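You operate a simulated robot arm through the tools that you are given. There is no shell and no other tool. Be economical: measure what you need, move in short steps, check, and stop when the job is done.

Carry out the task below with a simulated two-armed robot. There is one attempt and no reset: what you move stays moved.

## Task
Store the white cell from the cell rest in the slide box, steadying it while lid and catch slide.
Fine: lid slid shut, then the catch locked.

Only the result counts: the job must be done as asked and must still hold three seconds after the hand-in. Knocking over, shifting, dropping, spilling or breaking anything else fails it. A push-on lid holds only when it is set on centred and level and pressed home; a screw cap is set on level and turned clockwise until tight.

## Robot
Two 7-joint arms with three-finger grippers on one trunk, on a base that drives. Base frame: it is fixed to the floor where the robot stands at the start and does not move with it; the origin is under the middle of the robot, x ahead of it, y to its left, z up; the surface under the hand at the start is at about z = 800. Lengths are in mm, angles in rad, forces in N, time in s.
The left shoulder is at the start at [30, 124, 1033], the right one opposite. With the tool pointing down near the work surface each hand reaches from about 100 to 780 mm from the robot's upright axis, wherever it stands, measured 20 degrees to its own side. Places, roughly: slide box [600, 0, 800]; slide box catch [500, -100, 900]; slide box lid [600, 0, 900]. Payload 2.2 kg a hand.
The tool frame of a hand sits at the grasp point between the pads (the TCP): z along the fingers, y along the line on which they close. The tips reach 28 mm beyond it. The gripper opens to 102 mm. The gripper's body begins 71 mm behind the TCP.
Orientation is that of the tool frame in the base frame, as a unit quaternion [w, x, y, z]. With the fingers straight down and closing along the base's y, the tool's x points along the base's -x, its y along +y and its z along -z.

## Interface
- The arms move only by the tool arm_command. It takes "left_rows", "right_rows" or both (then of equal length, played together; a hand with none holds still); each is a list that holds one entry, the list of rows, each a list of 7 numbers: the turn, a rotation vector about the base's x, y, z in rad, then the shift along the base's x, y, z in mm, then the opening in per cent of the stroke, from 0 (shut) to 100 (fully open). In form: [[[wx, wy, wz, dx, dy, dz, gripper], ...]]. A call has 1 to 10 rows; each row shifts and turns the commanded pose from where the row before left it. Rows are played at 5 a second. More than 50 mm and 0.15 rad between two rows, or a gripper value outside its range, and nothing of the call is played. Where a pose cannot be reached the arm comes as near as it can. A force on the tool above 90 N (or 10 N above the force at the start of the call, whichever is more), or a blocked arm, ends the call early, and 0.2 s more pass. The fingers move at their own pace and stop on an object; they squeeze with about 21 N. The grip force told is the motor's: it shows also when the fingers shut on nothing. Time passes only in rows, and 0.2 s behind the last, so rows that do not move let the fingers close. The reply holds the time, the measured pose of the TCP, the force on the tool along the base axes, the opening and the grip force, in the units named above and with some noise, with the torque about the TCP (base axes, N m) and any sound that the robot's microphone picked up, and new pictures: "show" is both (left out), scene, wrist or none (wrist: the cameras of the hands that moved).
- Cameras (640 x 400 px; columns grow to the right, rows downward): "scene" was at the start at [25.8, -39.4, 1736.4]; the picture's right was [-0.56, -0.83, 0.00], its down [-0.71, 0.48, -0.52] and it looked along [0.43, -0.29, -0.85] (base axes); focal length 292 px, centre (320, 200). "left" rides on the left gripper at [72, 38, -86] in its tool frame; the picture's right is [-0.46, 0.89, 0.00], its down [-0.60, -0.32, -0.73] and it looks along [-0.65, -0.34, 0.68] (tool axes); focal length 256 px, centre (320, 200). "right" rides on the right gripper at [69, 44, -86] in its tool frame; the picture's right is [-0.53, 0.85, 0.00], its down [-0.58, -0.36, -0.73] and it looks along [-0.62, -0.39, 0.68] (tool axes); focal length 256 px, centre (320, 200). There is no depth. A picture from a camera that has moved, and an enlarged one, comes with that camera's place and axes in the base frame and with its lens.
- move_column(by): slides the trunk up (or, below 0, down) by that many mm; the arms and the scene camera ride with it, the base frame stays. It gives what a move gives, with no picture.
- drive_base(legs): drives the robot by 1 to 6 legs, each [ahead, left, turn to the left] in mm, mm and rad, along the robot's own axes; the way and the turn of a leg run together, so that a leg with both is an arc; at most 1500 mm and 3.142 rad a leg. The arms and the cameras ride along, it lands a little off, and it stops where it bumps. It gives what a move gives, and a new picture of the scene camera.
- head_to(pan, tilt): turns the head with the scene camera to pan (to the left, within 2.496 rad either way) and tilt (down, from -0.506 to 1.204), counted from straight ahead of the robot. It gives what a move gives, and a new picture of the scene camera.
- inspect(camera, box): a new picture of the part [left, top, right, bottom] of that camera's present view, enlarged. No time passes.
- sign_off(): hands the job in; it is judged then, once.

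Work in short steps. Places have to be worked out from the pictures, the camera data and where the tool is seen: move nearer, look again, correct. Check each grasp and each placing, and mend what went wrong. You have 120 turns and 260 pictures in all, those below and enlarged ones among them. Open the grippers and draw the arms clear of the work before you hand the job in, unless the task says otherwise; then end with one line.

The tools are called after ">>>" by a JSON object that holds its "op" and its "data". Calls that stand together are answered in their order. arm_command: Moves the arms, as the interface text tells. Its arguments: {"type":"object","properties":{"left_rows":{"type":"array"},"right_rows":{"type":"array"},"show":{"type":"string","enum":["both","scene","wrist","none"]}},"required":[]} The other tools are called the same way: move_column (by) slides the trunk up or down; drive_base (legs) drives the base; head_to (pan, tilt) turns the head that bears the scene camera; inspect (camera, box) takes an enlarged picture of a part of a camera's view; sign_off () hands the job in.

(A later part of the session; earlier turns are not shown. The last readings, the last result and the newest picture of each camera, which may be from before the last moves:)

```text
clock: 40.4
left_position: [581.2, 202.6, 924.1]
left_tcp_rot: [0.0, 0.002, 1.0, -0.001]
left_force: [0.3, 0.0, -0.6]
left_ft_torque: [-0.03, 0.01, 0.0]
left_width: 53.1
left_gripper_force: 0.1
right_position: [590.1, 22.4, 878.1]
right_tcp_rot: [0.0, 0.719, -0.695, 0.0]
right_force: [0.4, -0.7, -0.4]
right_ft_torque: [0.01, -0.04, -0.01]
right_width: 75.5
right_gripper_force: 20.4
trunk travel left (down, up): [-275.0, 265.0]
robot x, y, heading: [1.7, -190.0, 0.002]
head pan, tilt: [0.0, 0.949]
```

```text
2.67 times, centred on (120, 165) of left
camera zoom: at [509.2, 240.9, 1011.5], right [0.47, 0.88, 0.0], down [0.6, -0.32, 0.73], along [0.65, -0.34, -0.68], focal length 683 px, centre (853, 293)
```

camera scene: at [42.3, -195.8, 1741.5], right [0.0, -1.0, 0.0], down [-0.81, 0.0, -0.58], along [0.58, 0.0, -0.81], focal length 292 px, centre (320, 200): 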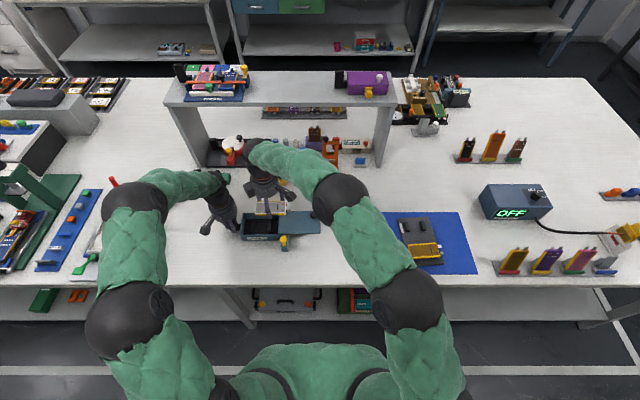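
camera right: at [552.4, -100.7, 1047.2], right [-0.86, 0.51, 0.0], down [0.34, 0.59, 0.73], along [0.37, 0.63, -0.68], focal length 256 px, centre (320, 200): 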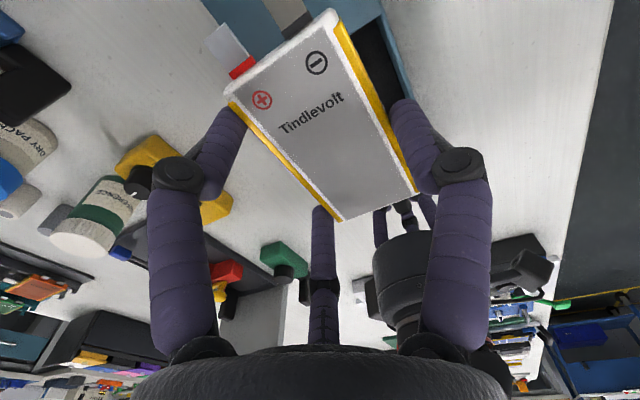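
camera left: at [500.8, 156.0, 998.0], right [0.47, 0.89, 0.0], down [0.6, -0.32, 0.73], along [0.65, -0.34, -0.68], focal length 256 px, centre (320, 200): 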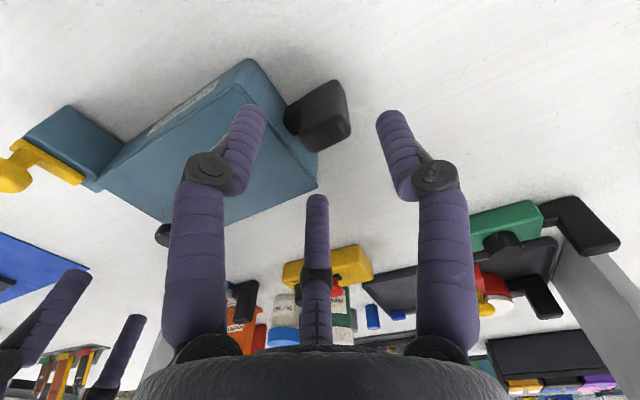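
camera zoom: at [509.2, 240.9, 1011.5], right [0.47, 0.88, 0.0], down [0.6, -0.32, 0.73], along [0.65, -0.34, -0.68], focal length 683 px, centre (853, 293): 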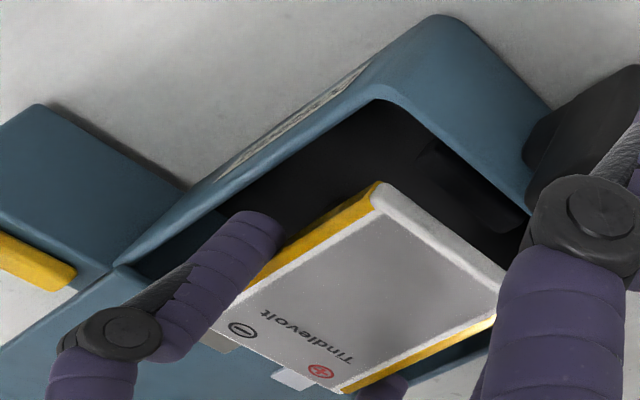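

The fit is tight (about 80 mm in 80 mm), but the rounded tips may self-centre since the box is free. I'll shift +1.5 mm and probe down 6 mm, watching width and force.

>>> {"op": "arm_command", "data": {"right_rows": [[[0, 0, 0, 1.5, 0, 0, 50], [0, 0, 0, 0, 0, -3, 50], [0, 0, 0, 0, 0, -3, 50], [0, 0, 0, 0, 0, -2, 50], [0, 0, 0, 0, 0, 0, 50]]], "show": "none"}}

>>> {"op": "inspect", "data": {"camera": "scene", "box": [225, 190, 305, 246]}}

>>> {"op": "inspect", "data": {"camera": "right", "box": [120, 0, 520, 250]}}

```text
clock: 41.6
left_position: [580.1, 201.8, 923.6]
left_tcp_rot: [-0.001, 0.0, 1.0, 0.0]
left_force: [0.1, 0.5, 0.9]
left_ft_torque: [0.02, 0.0, -0.02]
left_width: 53.2
left_gripper_force: 0.0
right_position: [591.9, 22.4, 871.4]
right_tcp_rot: [0.0, 0.72, -0.694, 0.0]
right_force: [0.4, -0.3, -1.5]
right_ft_torque: [-0.02, 0.01, 0.0]
right_width: 75.6
right_gripper_force: 20.9
trunk travel left (down, up): [-275.0, 265.0]
robot x, y, heading: [0.6, -195.2, -0.001]
head pan, tilt: [0.0, 0.949]
```

```text
7.14 times, centred on (265, 218) of scene
camera zoom: at [42.2, -195.5, 1741.5], right [0.0, -1.0, 0.0], down [-0.81, 0.0, -0.58], along [0.58, 0.0, -0.81], focal length 2082 px, centre (713, 71)
```

zoom: 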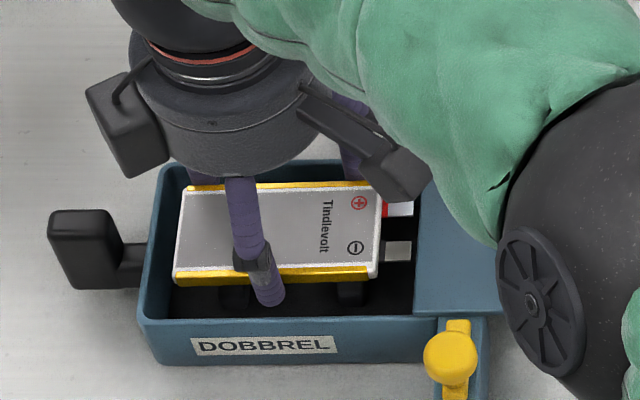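

```text
1.60 times, centred on (320, 125) of right
camera zoom: at [551.1, -47.3, 958.1], right [-0.86, 0.5, 0.0], down [0.34, 0.59, 0.73], along [0.37, 0.63, -0.68], focal length 410 px, centre (320, 320)
```

zoom: 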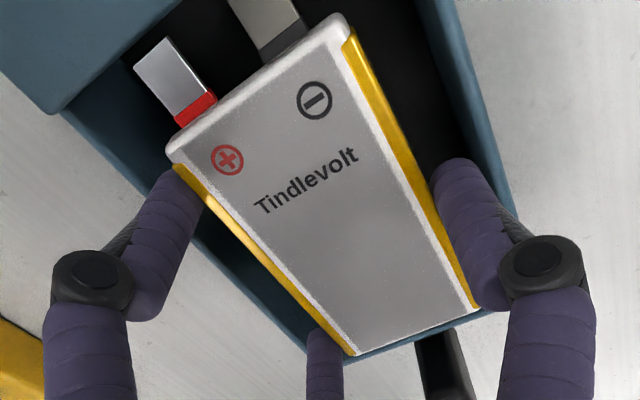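

No contact with the tips nominally at rim depth, and the front shows a visible gap. Continuing down 9 mm.

>>> {"op": "arm_command", "data": {"right_rows": [[[0, 0, 0, -1, 0, -3, 50], [0, 0, 0, 0, 0, -3, 50], [0, 0, 0, 0, 0, -3, 50], [0, 0, 0, 0, 0, 0, 50]]], "show": "none"}}

>>> {"op": "inspect", "data": {"camera": "scene", "box": [225, 190, 305, 246]}}

>>> {"op": "inspect", "data": {"camera": "right", "box": [120, 0, 520, 250]}}

```text
clock: 42.6
left_position: [581.0, 201.8, 923.2]
left_tcp_rot: [0.0, 0.0, 1.0, 0.0]
left_force: [0.4, -0.2, 0.4]
left_ft_torque: [-0.01, -0.01, -0.01]
left_width: 52.9
left_gripper_force: 0.1
right_position: [592.1, 23.5, 863.3]
right_tcp_rot: [0.001, 0.719, -0.695, 0.0]
right_force: [-0.1, -0.7, -1.4]
right_ft_torque: [-0.02, -0.02, 0.0]
right_width: 75.5
right_gripper_force: 21.4
trunk travel left (down, up): [-275.0, 265.0]
robot x, y, heading: [2.8, -197.6, 0.001]
head pan, tilt: [0.0, 0.949]
```

```text
7.14 times, centred on (265, 218) of scene
camera zoom: at [42.2, -195.5, 1741.5], right [0.0, -1.0, 0.0], down [-0.81, 0.0, -0.58], along [0.58, 0.0, -0.81], focal length 2082 px, centre (713, 71)
```

zoom: 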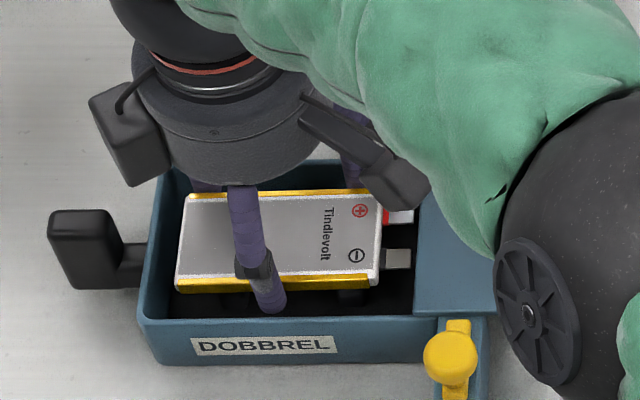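

```text
1.60 times, centred on (320, 125) of right
camera zoom: at [551.5, -46.6, 950.0], right [-0.86, 0.51, 0.0], down [0.34, 0.59, 0.73], along [0.37, 0.63, -0.68], focal length 410 px, centre (320, 320)
```

zoom: 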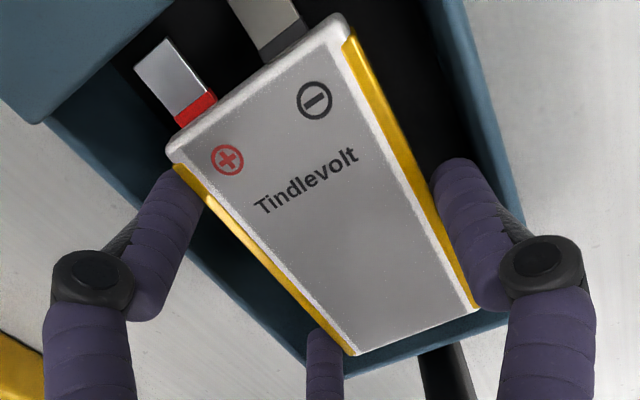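

It fits without contact. Continuing down in small steps until the ribs take the load.

>>> {"op": "arm_command", "data": {"right_rows": [[[0, 0, 0, 0, 0, -3, 50], [0, 0, 0, 0, 0, -3, 50], [0, 0, 0, 0, 0, -3, 50], [0, 0, 0, 0, 0, -2, 50], [0, 0, 0, 0, 0, 0, 50]]], "show": "none"}}

>>> {"op": "inspect", "data": {"camera": "scene", "box": [225, 190, 305, 246]}}

>>> {"op": "inspect", "data": {"camera": "right", "box": [120, 0, 520, 250]}}

```text
clock: 43.8
left_position: [581.5, 202.4, 924.3]
left_tcp_rot: [0.0, 0.001, 1.0, -0.001]
left_force: [-0.7, 0.7, 0.1]
left_ft_torque: [-0.01, -0.02, 0.04]
left_width: 53.1
left_gripper_force: 0.1
right_position: [592.3, 23.1, 851.7]
right_tcp_rot: [0.0, 0.72, -0.694, -0.001]
right_force: [0.1, -0.3, -1.1]
right_ft_torque: [-0.03, -0.02, 0.0]
right_width: 75.3
right_gripper_force: 21.2
trunk travel left (down, up): [-275.0, 265.0]
robot x, y, heading: [-0.9, -195.5, 0.0]
head pan, tilt: [0.0, 0.949]
```

```text
7.14 times, centred on (265, 218) of scene
camera zoom: at [42.2, -195.4, 1741.5], right [0.0, -1.0, 0.0], down [-0.81, 0.0, -0.58], along [0.58, 0.0, -0.81], focal length 2082 px, centre (713, 71)
```

zoom: 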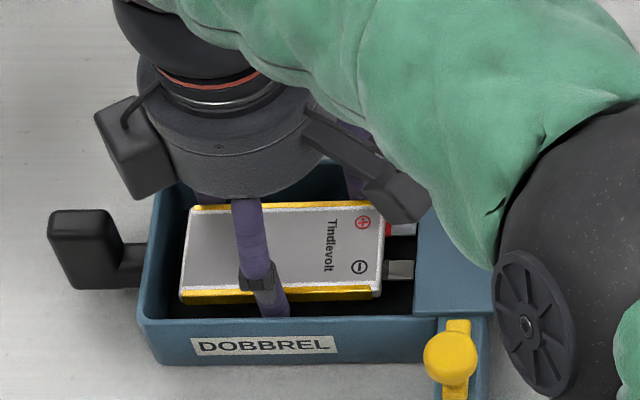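

```text
1.60 times, centred on (320, 125) of right
camera zoom: at [551.2, -46.6, 939.3], right [-0.86, 0.51, 0.0], down [0.34, 0.59, 0.73], along [0.37, 0.63, -0.68], focal length 410 px, centre (320, 320)
```

zoom: 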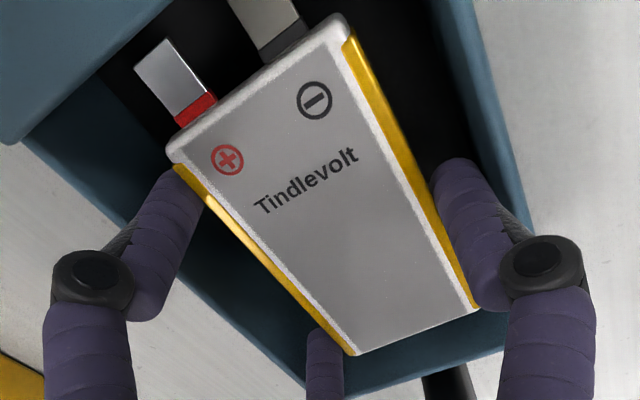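

Still free. Continuing down with 2 mm steps.

>>> {"op": "arm_command", "data": {"right_rows": [[[0, 0, 0, 0, 0, -2, 50], [0, 0, 0, 0, 0, -2, 50], [0, 0, 0, 0, 0, -2, 50], [0, 0, 0, 0, 0, 0, 50]]], "show": "none"}}

>>> {"op": "arm_command", "data": {"right_rows": [[[0, 0, 0, 0, 0, -1.5, 50], [0, 0, 0, 0, 0, -1.5, 50], [0, 0, 0, 0, 0, 0, 50]]], "show": "none"}}

>>> {"op": "inspect", "data": {"camera": "scene", "box": [225, 190, 305, 246]}}

```text
clock: 44.8
left_position: [580.4, 203.0, 924.1]
left_tcp_rot: [0.001, 0.001, 1.0, -0.001]
left_force: [-0.2, -0.1, -0.3]
left_ft_torque: [0.02, -0.01, 0.0]
left_width: 53.2
left_gripper_force: 0.2
right_position: [591.2, 24.1, 846.1]
right_tcp_rot: [0.0, 0.719, -0.695, 0.0]
right_force: [0.6, 0.1, -0.9]
right_ft_torque: [-0.02, -0.04, -0.01]
right_width: 75.5
right_gripper_force: 20.8
trunk travel left (down, up): [-275.0, 265.0]
robot x, y, heading: [0.9, -193.6, -0.004]
head pan, tilt: [0.0, 0.949]
```

```text
clock: 45.6
left_position: [580.4, 202.5, 925.3]
left_tcp_rot: [0.0, 0.0, 1.0, 0.0]
left_force: [-0.6, -0.7, -1.0]
left_ft_torque: [-0.02, -0.03, 0.0]
left_width: 53.1
left_gripper_force: 0.0
right_position: [593.2, 23.6, 844.5]
right_tcp_rot: [0.001, 0.719, -0.695, 0.0]
right_force: [-0.4, 0.0, 0.7]
right_ft_torque: [-0.07, 0.04, -0.04]
right_width: 75.5
right_gripper_force: 21.1
trunk travel left (down, up): [-275.0, 265.0]
robot x, y, heading: [0.1, -194.1, -0.001]
head pan, tilt: [0.0, 0.949]
```

```text
7.14 times, centred on (265, 218) of scene
camera zoom: at [42.0, -195.5, 1741.5], right [0.0, -1.0, 0.0], down [-0.81, 0.0, -0.58], along [0.58, 0.0, -0.81], focal length 2082 px, centre (713, 71)
```

zoom: 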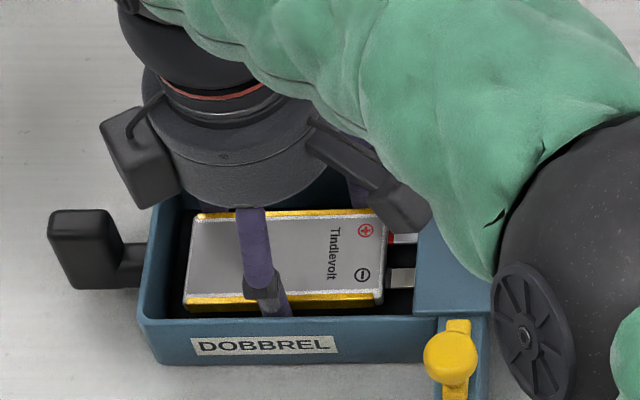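

The force sign flipped and the hand lags its command, which suggests contact. One more 1.5 mm to confirm.

>>> {"op": "arm_command", "data": {"right_rows": [[[0, 0, 0, 0, 0, -1.5, 50], [0, 0, 0, 0, 0, 0, 50]]], "show": "none"}}

```text
clock: 46.2
left_position: [581.6, 201.9, 923.9]
left_tcp_rot: [0.0, 0.0, 1.0, 0.0]
left_force: [0.6, 0.6, -0.3]
left_ft_torque: [0.01, 0.03, -0.02]
left_width: 53.2
left_gripper_force: 0.1
right_position: [591.5, 23.2, 844.4]
right_tcp_rot: [0.0, 0.719, -0.695, 0.001]
right_force: [-1.7, 0.0, 8.8]
right_ft_torque: [-0.25, 0.28, 0.04]
right_width: 75.4
right_gripper_force: 20.6
trunk travel left (down, up): [-275.0, 265.0]
robot x, y, heading: [3.3, -199.8, 0.0]
head pan, tilt: [0.0, 0.949]
```

The ribs carry the cell (8.8 N). I'll ease up 1 mm, open just a few millimetres and check.

>>> {"op": "arm_command", "data": {"right_rows": [[[0, 0, 0, 0, 0, 1, 50], [0, 0, 0, 0, 0, 0, 75], [0, 0, 0, 0, 0, 0, 78], [0, 0, 0, 0, 0, 0, 78]]], "show": "none"}}

>>> {"op": "inspect", "data": {"camera": "right", "box": [120, 0, 520, 250]}}

>>> {"op": "inspect", "data": {"camera": "scene", "box": [225, 190, 305, 246]}}

```text
clock: 47.2
left_position: [580.0, 202.7, 923.5]
left_tcp_rot: [0.0, 0.001, 1.0, 0.0]
left_force: [0.2, 0.2, 0.0]
left_ft_torque: [-0.03, -0.01, 0.0]
left_width: 53.0
left_gripper_force: 0.2
right_position: [592.2, 23.0, 843.3]
right_tcp_rot: [0.0, 0.719, -0.695, 0.0]
right_force: [0.3, 1.1, -0.2]
right_ft_torque: [-0.02, 0.03, 0.0]
right_width: 79.3
right_gripper_force: 0.1
trunk travel left (down, up): [-275.0, 265.0]
robot x, y, heading: [0.2, -195.4, 0.002]
head pan, tilt: [0.0, 0.949]
```

```text
1.60 times, centred on (320, 125) of right
camera zoom: at [551.7, -46.7, 929.5], right [-0.86, 0.5, 0.0], down [0.34, 0.59, 0.73], along [0.37, 0.63, -0.68], focal length 410 px, centre (320, 320)
```

zoom: 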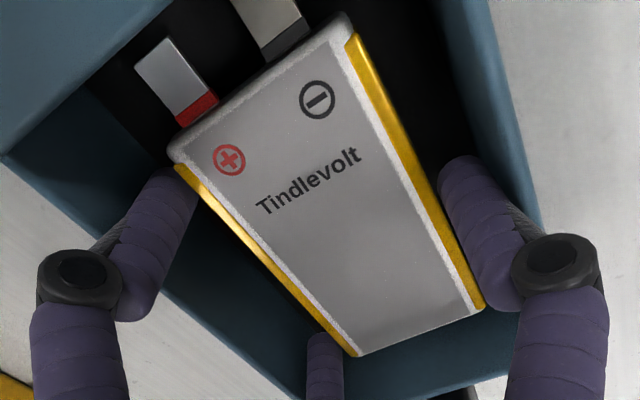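

```text
7.14 times, centred on (265, 218) of scene
camera zoom: at [42.1, -195.5, 1741.5], right [0.0, -1.0, 0.0], down [-0.81, 0.0, -0.58], along [0.58, 0.0, -0.81], focal length 2082 px, centre (713, 71)
```

zoom: 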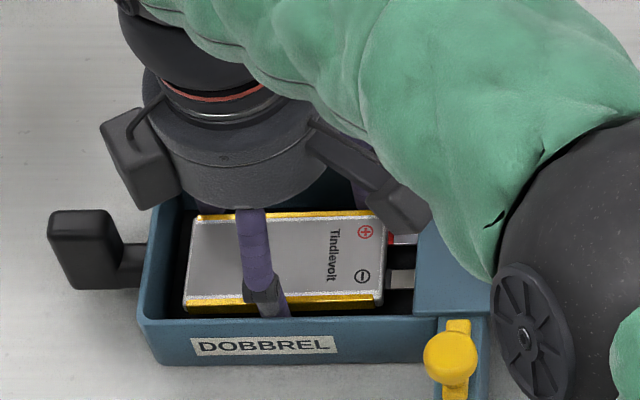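

Released, with the cell lying flat on the ribs. I'll lift straight out, keeping the same opening, up to z≈960.

>>> {"op": "arm_command", "data": {"right_rows": [[[0, 0, 0, 0, 0, 4, 78], [0, 0, 0, 0, 0, 8, 78], [0, 0, 0, 0, 0, 12, 78], [0, 0, 0, 0, 0, 20, 78], [0, 0, 0, 0, 0, 35, 78], [0, 0, 0, 0, -30, 36, 60], [0, 0, 0, 3, -48, 0, 50], [0, 0, 0, 3, -48, 0, 50], [0, 0, 0, 3, -48, 0, 50], [0, 0, 0, 3, -20, 0, 50]]], "show": "none"}}

>>> {"op": "inspect", "data": {"camera": "scene", "box": [210, 180, 322, 258]}}

>>> {"op": "inspect", "data": {"camera": "left", "box": [0, 0, 400, 250]}}

```text
clock: 49.4
left_position: [581.6, 202.3, 924.5]
left_tcp_rot: [-0.001, 0.001, 1.0, 0.0]
left_force: [-0.8, 0.4, 0.4]
left_ft_torque: [0.0, -0.02, -0.01]
left_width: 53.2
left_gripper_force: 0.0
right_position: [603.0, -172.1, 959.6]
right_tcp_rot: [0.0, 0.719, -0.695, 0.0]
right_force: [0.4, -0.3, -0.5]
right_ft_torque: [-0.02, -0.02, -0.01]
right_width: 51.1
right_gripper_force: 0.1
trunk travel left (down, up): [-275.0, 265.0]
robot x, y, heading: [2.9, -196.4, 0.001]
head pan, tilt: [0.0, 0.949]
```

```text
5.13 times, centred on (266, 219) of scene
camera zoom: at [42.2, -195.3, 1741.4], right [0.0, -1.0, 0.0], down [-0.81, 0.0, -0.58], along [0.58, 0.0, -0.81], focal length 1495 px, centre (597, 103)
```

zoom: 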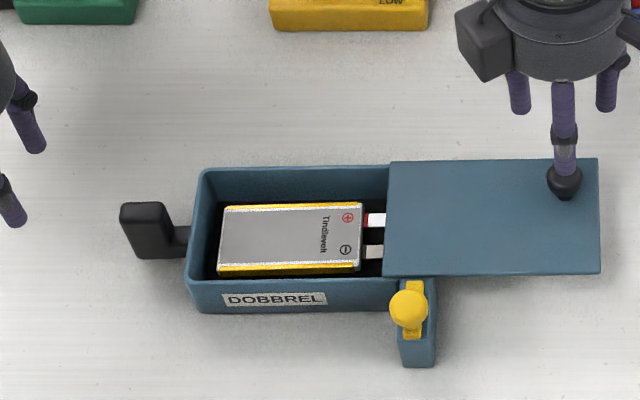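

```text
1.60 times, centred on (200, 125) of left
camera zoom: at [509.2, 241.1, 1011.4], right [0.47, 0.88, 0.0], down [0.6, -0.32, 0.73], along [0.65, -0.34, -0.68], focal length 410 px, centre (512, 320)
```

zoom: 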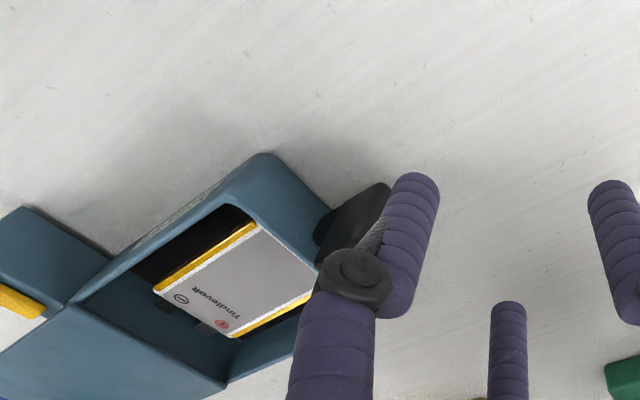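

The cell is in place. The left hand now regrips the post by retracing its path, and the right hand descends on the knob at about (601,-173).

>>> {"op": "arm_command", "data": {"left_rows": [[[0, 0, 0, -1, -40, 0, 52], [0, 0, 0, 0, -40, 0, 52], [0, 0, 0, 0, 0, -30, 52], [0, 0, 0, 0, 0, -25, 52], [0, 0, 0, 0, 0, -15, 52], [0, 0, 0, 0, 0, -10, 52], [0, 0, 0, 0, 0, 0, 35], [0, 0, 0, 0, 0, 0, 10], [0, 0, 0, 0, 0, 0, 0], [0, 0, 0, 0, 0, 0, 0]]], "show": "none"}}

>>> {"op": "arm_command", "data": {"right_rows": [[[0, 0, 0, -1, 0, -20, 48], [0, 0, 0, 0, 0, -20, 48], [0, 0, 0, 0, 0, -16, 48], [0, 0, 0, 0, 0, -14, 48], [0, 0, 0, 0, 0, 0, 48]]], "show": "none"}}

>>> {"op": "inspect", "data": {"camera": "scene", "box": [210, 180, 322, 258]}}

>>> {"op": "inspect", "data": {"camera": "right", "box": [160, 40, 480, 240]}}

```text
clock: 51.6
left_position: [580.4, 122.9, 844.4]
left_tcp_rot: [0.0, 0.001, 1.0, 0.0]
left_force: [-0.5, 0.6, 0.9]
left_ft_torque: [0.07, -0.05, -0.01]
left_width: 22.1
left_gripper_force: 20.7
right_position: [602.7, -173.3, 957.6]
right_tcp_rot: [0.0, 0.72, -0.694, 0.0]
right_force: [-0.8, 0.1, 0.4]
right_ft_torque: [0.02, 0.01, -0.01]
right_width: 51.0
right_gripper_force: 0.2
trunk travel left (down, up): [-275.0, 265.0]
robot x, y, heading: [1.1, -194.4, 0.003]
head pan, tilt: [0.0, 0.949]
```

```text
clock: 52.8
left_position: [580.5, 122.0, 845.1]
left_tcp_rot: [0.0, 0.001, 1.0, 0.0]
left_force: [0.3, 0.6, -0.4]
left_ft_torque: [0.02, 0.05, 0.0]
left_width: 22.0
left_gripper_force: 20.9
right_position: [603.3, -172.2, 887.7]
right_tcp_rot: [-0.001, 0.719, -0.695, 0.0]
right_force: [0.4, 0.1, 0.3]
right_ft_torque: [0.04, 0.01, 0.01]
right_width: 49.0
right_gripper_force: 0.1
trunk travel left (down, up): [-275.0, 265.0]
robot x, y, heading: [1.1, -192.6, -0.0]
head pan, tilt: [0.0, 0.949]
```

```text
5.13 times, centred on (266, 219) of scene
camera zoom: at [42.2, -195.5, 1741.5], right [0.0, -1.0, 0.0], down [-0.81, 0.0, -0.58], along [0.58, 0.0, -0.81], focal length 1495 px, centre (597, 103)
```

zoom: 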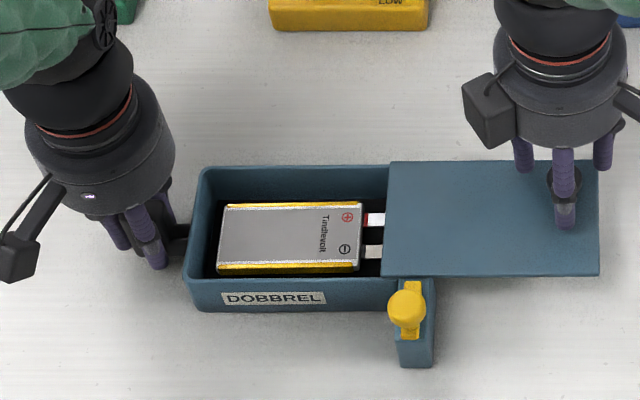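

```text
2.00 times, centred on (320, 140) of right
camera zoom: at [563.0, -242.0, 973.6], right [-0.86, 0.51, 0.0], down [0.34, 0.59, 0.73], along [0.37, 0.63, -0.68], focal length 512 px, centre (320, 320)
```

zoom: 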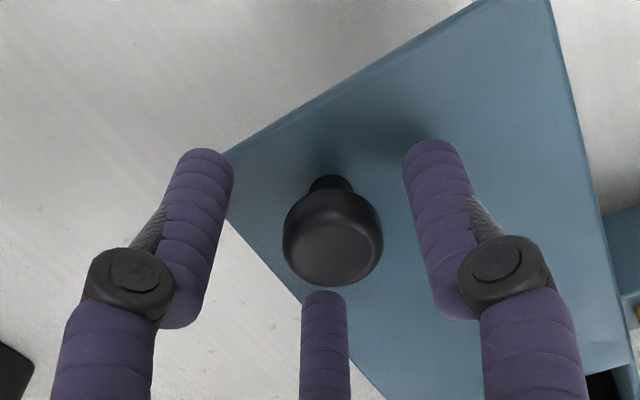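

Both hands are placed. Closing on the knob, then sliding the lid back toward +y.

>>> {"op": "arm_command", "data": {"right_rows": [[[0, 0, 0, 0, 0, 0, 35], [0, 0, 0, 0, 0, 0, 10], [0, 0, 0, 0, 0, 0, 0], [0, 0, 0, 0, 0, 0, 0], [0, 0, 0, 0, 5, 0, 0], [0, 0, 0, 0, 8, 0, 0], [0, 0, 0, 0, 10, 0, 0]]], "show": "none"}}

>>> {"op": "arm_command", "data": {"right_rows": [[[0, 0, 0, 0, 10, 0, 0], [0, 0, 0, -0.3, 12, 0, 0], [0, 0, 0, -0.3, 12, 0, 0], [0, 0, 0, -0.3, 12, 0, 0], [0, 0, 0, -0.3, 12, 0, 0], [0, 0, 0, -0.3, 12, 0, 0], [0, 0, 0, -0.3, 12, 0, 0], [0, 0, 0, 0, 10, 0, 0]]], "show": "none"}}

>>> {"op": "inspect", "data": {"camera": "scene", "box": [210, 180, 322, 258]}}

```text
clock: 54.4
left_position: [582.7, 122.0, 844.9]
left_tcp_rot: [-0.001, 0.002, 1.0, -0.001]
left_force: [-0.6, 1.7, -0.5]
left_ft_torque: [-0.13, 0.04, -0.03]
left_width: 21.9
left_gripper_force: 21.2
right_position: [601.2, -147.1, 886.5]
right_tcp_rot: [0.0, 0.719, -0.695, -0.002]
right_force: [0.9, -1.3, -0.7]
right_ft_torque: [-0.27, -0.2, -0.07]
right_width: 23.5
right_gripper_force: 21.1
trunk travel left (down, up): [-275.0, 265.0]
robot x, y, heading: [0.4, -196.4, 0.001]
head pan, tilt: [0.0, 0.949]
```

```text
clock: 56.2
left_position: [581.1, 123.0, 844.5]
left_tcp_rot: [0.0, 0.0, 1.0, -0.001]
left_force: [1.4, 1.5, -0.1]
left_ft_torque: [0.48, -0.06, 0.09]
left_width: 22.4
left_gripper_force: 21.0
right_position: [600.3, -54.6, 888.1]
right_tcp_rot: [-0.001, 0.72, -0.694, 0.001]
right_force: [-2.3, -1.3, 0.5]
right_ft_torque: [-0.11, 0.2, 0.12]
right_width: 23.9
right_gripper_force: 21.3
trunk travel left (down, up): [-275.0, 265.0]
robot x, y, heading: [-0.8, -198.7, -0.005]
head pan, tilt: [0.0, 0.949]
```

```text
5.13 times, centred on (266, 219) of scene
camera zoom: at [42.2, -195.2, 1741.5], right [0.0, -1.0, 0.0], down [-0.81, 0.0, -0.58], along [0.58, 0.0, -0.81], focal length 1495 px, centre (597, 103)
```

zoom: 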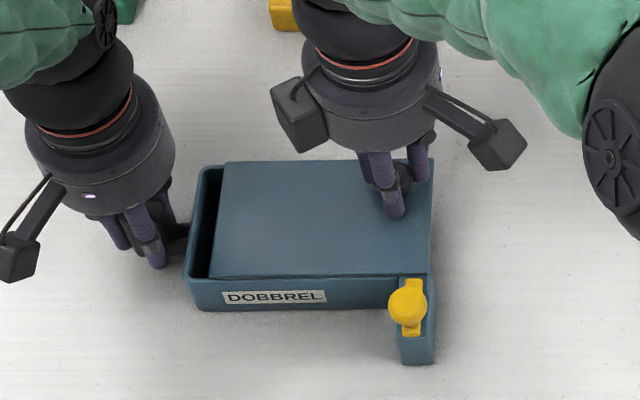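

About 16 mm remains. Sliding home in small steps and watching for the end stop.

>>> {"op": "arm_command", "data": {"right_rows": [[[0, 0, 0, 0, 5, 0, 0], [0, 0, 0, 0, 5, 0, 0], [0, 0, 0, 0, 4, 0, 0], [0, 0, 0, 0, 2, 0, 0], [0, 0, 0, 0, 0, 0, 0]]], "show": "none"}}

>>> {"op": "arm_command", "data": {"right_rows": [[[0, 0, 0, 0, 1.5, 0, 0], [0, 0, 0, 0, 1.5, 0, 0], [0, 0, 0, 0, 0, 0, 0]]], "show": "none"}}

>>> {"op": "inspect", "data": {"camera": "scene", "box": [210, 180, 322, 258]}}

>>> {"op": "inspect", "data": {"camera": "left", "box": [80, 50, 400, 250]}}

```text
clock: 57.4
left_position: [581.6, 122.3, 845.1]
left_tcp_rot: [-0.001, 0.001, 1.0, 0.0]
left_force: [0.4, 0.1, -0.1]
left_ft_torque: [0.42, 0.02, 0.11]
left_width: 22.2
left_gripper_force: 21.0
right_position: [601.1, -39.4, 887.4]
right_tcp_rot: [0.0, 0.72, -0.694, 0.0]
right_force: [-1.9, -0.3, 0.7]
right_ft_torque: [0.09, 0.17, 0.12]
right_width: 24.0
right_gripper_force: 21.2
trunk travel left (down, up): [-275.0, 265.0]
robot x, y, heading: [-4.1, -196.6, -0.002]
head pan, tilt: [0.0, 0.949]
```

```text
clock: 58.2
left_position: [581.4, 122.7, 845.0]
left_tcp_rot: [0.0, 0.001, 1.0, 0.0]
left_force: [-0.8, 1.3, -0.5]
left_ft_torque: [0.04, 0.0, 0.0]
left_width: 21.8
left_gripper_force: 21.5
right_position: [601.1, -36.8, 887.7]
right_tcp_rot: [0.0, 0.719, -0.695, 0.0]
right_force: [-0.5, -1.2, 1.0]
right_ft_torque: [-0.08, -0.01, 0.01]
right_width: 23.9
right_gripper_force: 21.4
trunk travel left (down, up): [-275.0, 265.0]
robot x, y, heading: [-1.6, -198.1, 0.003]
head pan, tilt: [0.0, 0.949]
```

```text
5.13 times, centred on (266, 219) of scene
camera zoom: at [42.4, -195.5, 1741.4], right [0.0, -1.0, 0.0], down [-0.81, 0.0, -0.58], along [0.58, 0.0, -0.81], focal length 1495 px, centre (597, 103)
```

zoom: 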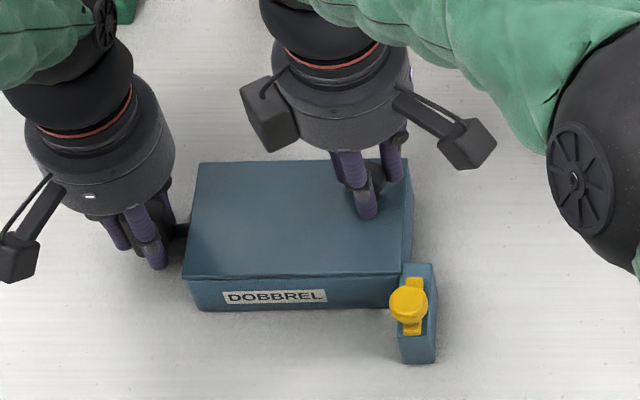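

```text
2.00 times, centred on (240, 150) of left
camera zoom: at [509.4, 161.0, 932.0], right [0.47, 0.88, 0.0], down [0.6, -0.32, 0.73], along [0.65, -0.34, -0.68], focal length 512 px, centre (480, 300)
```

zoom: 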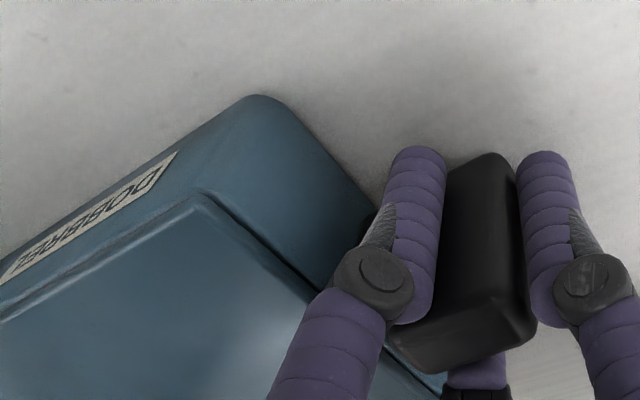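

It looks shut. I'll push a bit more to confirm the stop.

>>> {"op": "arm_command", "data": {"right_rows": [[[0, 0, 0, 0, 1.5, 0, 0], [0, 0, 0, 0, 1.5, 0, 0], [0, 0, 0, 0, 0, 0, 0]]], "show": "none"}}

```text
clock: 59.0
left_position: [580.9, 123.4, 844.2]
left_tcp_rot: [-0.001, 0.001, 1.0, 0.001]
left_force: [-0.7, 16.5, 0.7]
left_ft_torque: [0.03, -0.05, 0.08]
left_width: 22.1
left_gripper_force: 20.8
right_position: [602.4, -34.3, 887.5]
right_tcp_rot: [0.001, 0.719, -0.695, 0.0]
right_force: [1.3, -15.1, 0.5]
right_ft_torque: [-0.54, -0.08, 0.05]
right_width: 23.6
right_gripper_force: 20.8
trunk travel left (down, up): [-275.0, 265.0]
robot x, y, heading: [1.8, -196.2, -0.001]
head pan, tilt: [0.0, 0.949]
```

The stop is reached (15 N), so the lid is shut. I'll release the knob, lift, and move above the catch knob at about (505,-73).

>>> {"op": "arm_command", "data": {"right_rows": [[[0, 0, 0, 0, 0, 0, 35], [0, 0, 0, 0, 0, 0, 50], [0, 0, 0, 0, 0, 10, 50], [0, 0, 0, 0, 0, 30, 50], [0, 0, 0, -24, -9, 10, 50], [0, 0, 0, -24, -9, 0, 50], [0, 0, 0, -24, -9, 0, 50], [0, 0, 0, -24, -10, 0, 50], [0, 0, 0, 0, 0, 0, 50]]], "show": "none"}}

>>> {"op": "inspect", "data": {"camera": "scene", "box": [220, 180, 316, 247]}}

>>> {"op": "inspect", "data": {"camera": "right", "box": [160, 40, 480, 240]}}

```text
clock: 61.0
left_position: [581.6, 122.9, 845.2]
left_tcp_rot: [0.0, 0.001, 1.0, 0.0]
left_force: [0.4, 0.1, 1.2]
left_ft_torque: [0.37, -0.02, -0.01]
left_width: 21.9
left_gripper_force: 21.3
right_position: [504.1, -74.0, 940.1]
right_tcp_rot: [0.0, 0.72, -0.694, 0.0]
right_force: [0.2, 0.2, -0.2]
right_ft_torque: [-0.01, 0.01, -0.05]
right_width: 51.1
right_gripper_force: 0.0
trunk travel left (down, up): [-275.0, 265.0]
robot x, y, heading: [-1.1, -196.0, 0.001]
head pan, tilt: [0.0, 0.949]
```

```text
5.97 times, centred on (268, 214) of scene
camera zoom: at [42.4, -195.4, 1741.4], right [0.0, -1.0, 0.0], down [-0.81, 0.0, -0.58], along [0.58, 0.0, -0.81], focal length 1740 px, centre (630, 119)
```

zoom: 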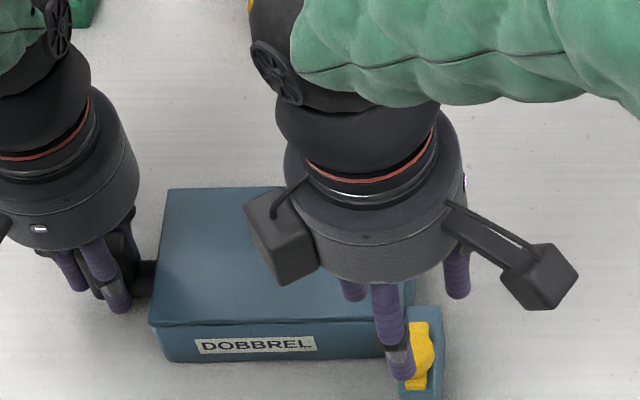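

```text
2.00 times, centred on (320, 140) of right
camera zoom: at [463.6, -143.1, 1026.1], right [-0.86, 0.51, 0.0], down [0.34, 0.59, 0.73], along [0.37, 0.63, -0.68], focal length 512 px, centre (320, 320)
```

zoom: 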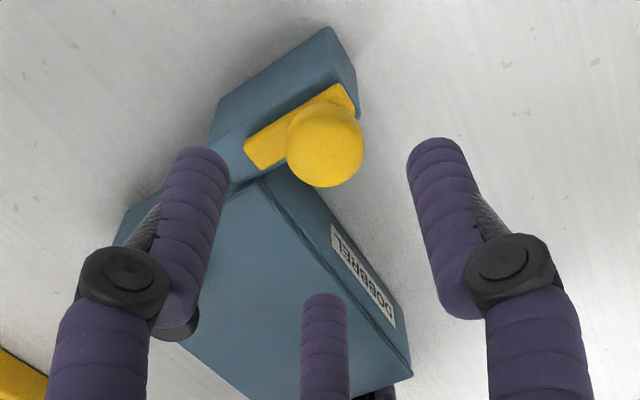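

The catch knob's centre triangulates to (504,-71,872), the same height as the lid knob. Descending to z=888 and closing on it.

>>> {"op": "arm_command", "data": {"right_rows": [[[0, 0, 0, 0, 2, -15, 48], [0, 0, 0, 0, 0, -15, 48], [0, 0, 0, 0, 0, -12, 48], [0, 0, 0, 0, 0, -10, 48], [0, 0, 0, 0, 0, 0, 48]]], "show": "none"}}

>>> {"op": "inspect", "data": {"camera": "right", "box": [160, 40, 480, 240]}}

>>> {"op": "inspect", "data": {"camera": "scene", "box": [220, 190, 316, 257]}}

```text
clock: 62.2
left_position: [580.9, 122.4, 844.1]
left_tcp_rot: [0.0, 0.001, 1.0, 0.0]
left_force: [-0.6, -0.2, -1.2]
left_ft_torque: [0.34, 0.02, -0.01]
left_width: 22.1
left_gripper_force: 21.0
right_position: [505.2, -70.4, 887.9]
right_tcp_rot: [-0.001, 0.719, -0.695, 0.0]
right_force: [0.1, 0.1, -0.5]
right_ft_torque: [0.0, 0.01, -0.05]
right_width: 48.6
right_gripper_force: 0.2
trunk travel left (down, up): [-275.0, 265.0]
robot x, y, heading: [-0.6, -197.3, 0.004]
head pan, tilt: [0.0, 0.949]
```

```text
2.00 times, centred on (320, 140) of right
camera zoom: at [464.4, -140.4, 974.4], right [-0.86, 0.51, 0.0], down [0.34, 0.59, 0.73], along [0.37, 0.63, -0.68], focal length 512 px, centre (320, 320)
```

zoom: 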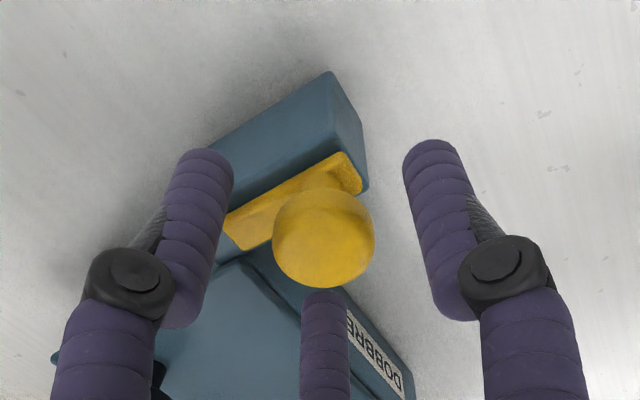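

```text
5.97 times, centred on (268, 224) of scene
camera zoom: at [42.3, -195.5, 1741.5], right [0.0, -1.0, 0.0], down [-0.81, 0.0, -0.58], along [0.58, 0.0, -0.81], focal length 1740 px, centre (630, 60)
```

zoom: 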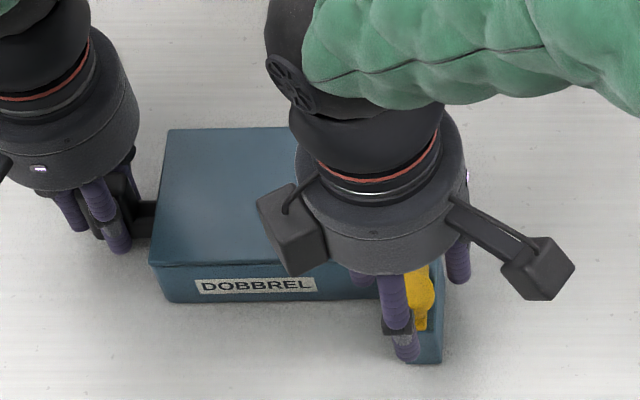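

Well centred. Closing on the catch knob and sliding it a first 4 mm toward +x.

>>> {"op": "arm_command", "data": {"right_rows": [[[0, 0, 0, 0, 0, 0, 35], [0, 0, 0, 0, 0, 0, 10], [0, 0, 0, 0, 0, 0, 0], [0, 0, 0, 0, 0, 0, 0], [0, 0, 0, 2, 0, 0, 0], [0, 0, 0, 2, 0, 0, 0], [0, 0, 0, 0, 0, 0, 0]]], "show": "none"}}

>>> {"op": "inspect", "data": {"camera": "right", "box": [160, 40, 480, 240]}}

```text
clock: 63.8
left_position: [581.5, 123.2, 844.9]
left_tcp_rot: [0.0, 0.001, 1.0, -0.001]
left_force: [1.4, 6.3, -2.0]
left_ft_torque: [0.33, -0.18, -0.06]
left_width: 22.1
left_gripper_force: 21.1
right_position: [509.5, -69.9, 888.4]
right_tcp_rot: [0.0, 0.718, -0.696, 0.0]
right_force: [0.5, -7.8, 6.8]
right_ft_torque: [0.03, -0.22, -0.04]
right_width: 24.8
right_gripper_force: 20.7
trunk travel left (down, up): [-275.0, 265.0]
robot x, y, heading: [1.0, -193.7, 0.005]
head pan, tilt: [0.0, 0.949]
```

```text
2.00 times, centred on (320, 140) of right
camera zoom: at [468.9, -139.9, 974.0], right [-0.86, 0.51, 0.0], down [0.34, 0.59, 0.73], along [0.37, 0.63, -0.68], focal length 512 px, centre (320, 320)
```

zoom: 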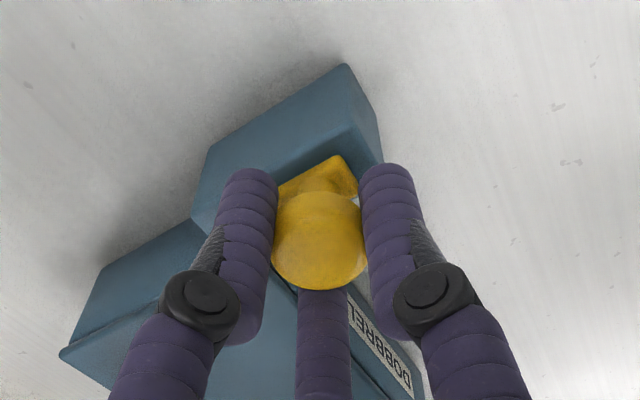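

The catch moves. The knob's line is about 1 mm to the -y side (7.8 N sideways), so I'll correct that and slide on in small steps.

>>> {"op": "arm_command", "data": {"right_rows": [[[0, 0, 0, 2, -1, 0, 0], [0, 0, 0, 3, -0.3, 0, 0], [0, 0, 0, 3, 0, 0, 0], [0, 0, 0, 3, 0, 0, 0], [0, 0, 0, 0, 0, 0, 0]]], "show": "none"}}

>>> {"op": "inspect", "data": {"camera": "scene", "box": [220, 190, 316, 257]}}

>>> {"op": "inspect", "data": {"camera": "right", "box": [160, 40, 480, 240]}}

```text
clock: 65.0
left_position: [581.8, 121.9, 845.5]
left_tcp_rot: [0.001, 0.001, 1.0, 0.0]
left_force: [2.4, 9.0, -0.3]
left_ft_torque: [0.05, -0.16, 0.0]
left_width: 22.2
left_gripper_force: 21.0
right_position: [520.4, -70.3, 888.0]
right_tcp_rot: [0.0, 0.72, -0.694, 0.001]
right_force: [0.3, -8.2, 11.1]
right_ft_torque: [-0.16, -0.15, 0.01]
right_width: 24.8
right_gripper_force: 21.3
trunk travel left (down, up): [-275.0, 265.0]
robot x, y, heading: [-0.7, -195.0, -0.0]
head pan, tilt: [0.0, 0.949]
```

```text
5.97 times, centred on (268, 224) of scene
camera zoom: at [41.7, -195.6, 1741.5], right [0.0, -1.0, 0.0], down [-0.81, 0.0, -0.58], along [0.58, 0.0, -0.81], focal length 1740 px, centre (630, 60)
```

zoom: 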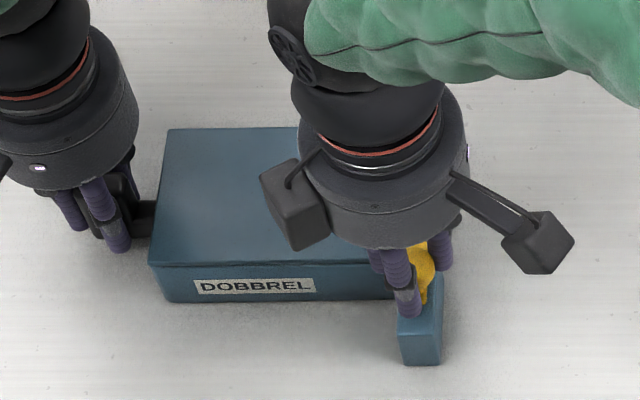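

```text
2.00 times, centred on (320, 140) of right
camera zoom: at [479.4, -139.8, 973.7], right [-0.86, 0.51, 0.0], down [0.34, 0.59, 0.73], along [0.37, 0.63, -0.68], focal length 512 px, centre (320, 320)
```

zoom: 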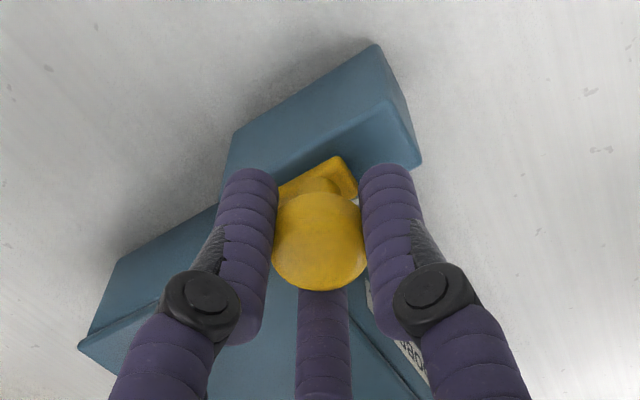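

The catch is sliding with almost no x force, though there's a mild sideways and upward preload. I'll relieve that slightly and continue.

>>> {"op": "arm_command", "data": {"right_rows": [[[0, 0, 0, 3, -1, 1, 0], [0, 0, 0, 3, 0, 0, 0], [0, 0, 0, 3, 0, 0, 0], [0, 0, 0, 0, 0, 0, 0]]], "show": "none"}}

>>> {"op": "inspect", "data": {"camera": "right", "box": [160, 40, 480, 240]}}

>>> {"op": "inspect", "data": {"camera": "scene", "box": [220, 190, 316, 257]}}

```text
clock: 66.0
left_position: [580.2, 122.7, 844.3]
left_tcp_rot: [-0.001, 0.001, 1.0, 0.0]
left_force: [0.4, 2.1, 4.2]
left_ft_torque: [-0.01, 0.09, 0.05]
left_width: 21.8
left_gripper_force: 21.2
right_position: [528.9, -72.4, 887.8]
right_tcp_rot: [0.0, 0.719, -0.695, 0.001]
right_force: [-0.6, 2.3, 4.2]
right_ft_torque: [-0.16, 0.17, 0.0]
right_width: 24.7
right_gripper_force: 21.7
trunk travel left (down, up): [-275.0, 265.0]
robot x, y, heading: [-2.9, -193.2, -0.0]
head pan, tilt: [0.0, 0.949]
```

```text
2.00 times, centred on (320, 140) of right
camera zoom: at [487.4, -140.6, 973.8], right [-0.86, 0.5, 0.0], down [0.34, 0.59, 0.73], along [0.37, 0.63, -0.68], focal length 512 px, centre (320, 320)
```

zoom: 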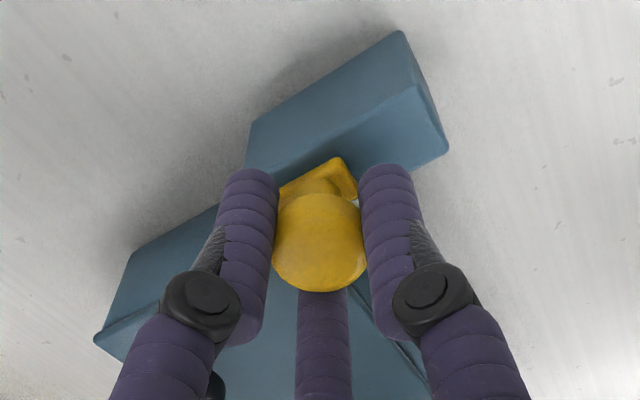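

```text
5.97 times, centred on (268, 224) of scene
camera zoom: at [41.5, -195.2, 1741.5], right [0.0, -1.0, 0.0], down [-0.81, 0.0, -0.58], along [0.58, 0.0, -0.81], focal length 1740 px, centre (630, 60)
```

zoom: 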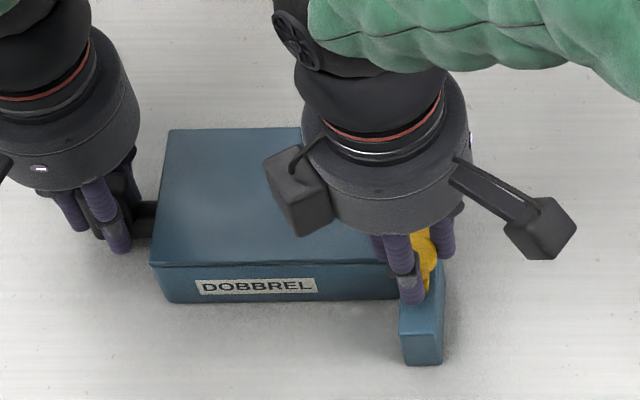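

Forces are relaxed and the catch has travelled about 24 mm. Continuing to the stop.

>>> {"op": "arm_command", "data": {"right_rows": [[[0, 0, 0, 3, 0.2, 0, 0], [0, 0, 0, 3, 0.2, 0, 0], [0, 0, 0, 3, 0, 0, 0], [0, 0, 0, 0, 0, 0, 0]]], "show": "none"}}

>>> {"op": "inspect", "data": {"camera": "right", "box": [160, 40, 480, 240]}}

```text
clock: 67.0
left_position: [580.6, 122.8, 844.4]
left_tcp_rot: [0.0, 0.001, 1.0, 0.0]
left_force: [3.0, 10.5, -4.4]
left_ft_torque: [0.28, -0.11, 0.14]
left_width: 22.1
left_gripper_force: 20.8
right_position: [537.0, -72.8, 886.8]
right_tcp_rot: [0.002, 0.72, -0.694, 0.0]
right_force: [-4.9, -10.6, 5.0]
right_ft_torque: [-0.22, 0.15, 0.01]
right_width: 23.8
right_gripper_force: 20.6
trunk travel left (down, up): [-275.0, 265.0]
robot x, y, heading: [2.1, -193.5, -0.0]
head pan, tilt: [0.0, 0.949]
```

```text
2.00 times, centred on (320, 140) of right
camera zoom: at [497.0, -141.9, 974.0], right [-0.86, 0.5, 0.0], down [0.35, 0.59, 0.73], along [0.37, 0.63, -0.68], focal length 512 px, centre (320, 320)
```

zoom: 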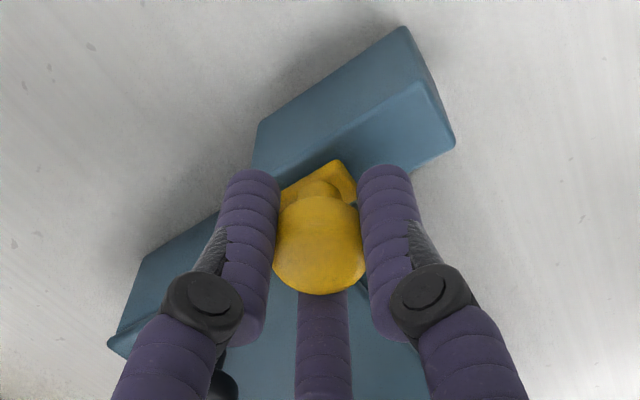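

An x force of about 5 N has appeared and the view hardly changed, so either the stop is reached or the box is shifting. Checking the scene.

>>> {"op": "inspect", "data": {"camera": "scene", "box": [220, 190, 316, 257]}}

>>> {"op": "inspect", "data": {"camera": "left", "box": [0, 50, 400, 300]}}

```text
5.97 times, centred on (268, 224) of scene
camera zoom: at [41.9, -195.7, 1741.4], right [0.0, -1.0, 0.0], down [-0.81, 0.0, -0.58], along [0.58, 0.0, -0.81], focal length 1740 px, centre (630, 60)
```

zoom: 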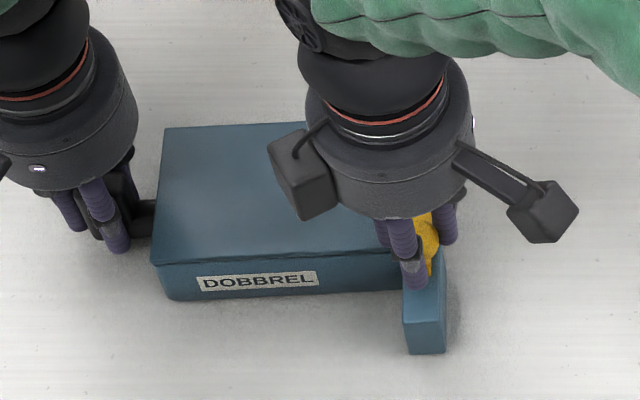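

```text
1.60 times, centred on (200, 175) of left
camera zoom: at [509.3, 161.5, 932.2], right [0.47, 0.88, 0.0], down [0.6, -0.32, 0.73], along [0.65, -0.34, -0.68], focal length 410 px, centre (512, 240)
```

zoom: 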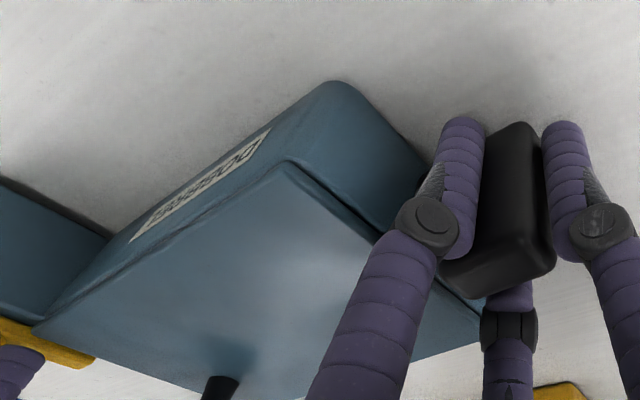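

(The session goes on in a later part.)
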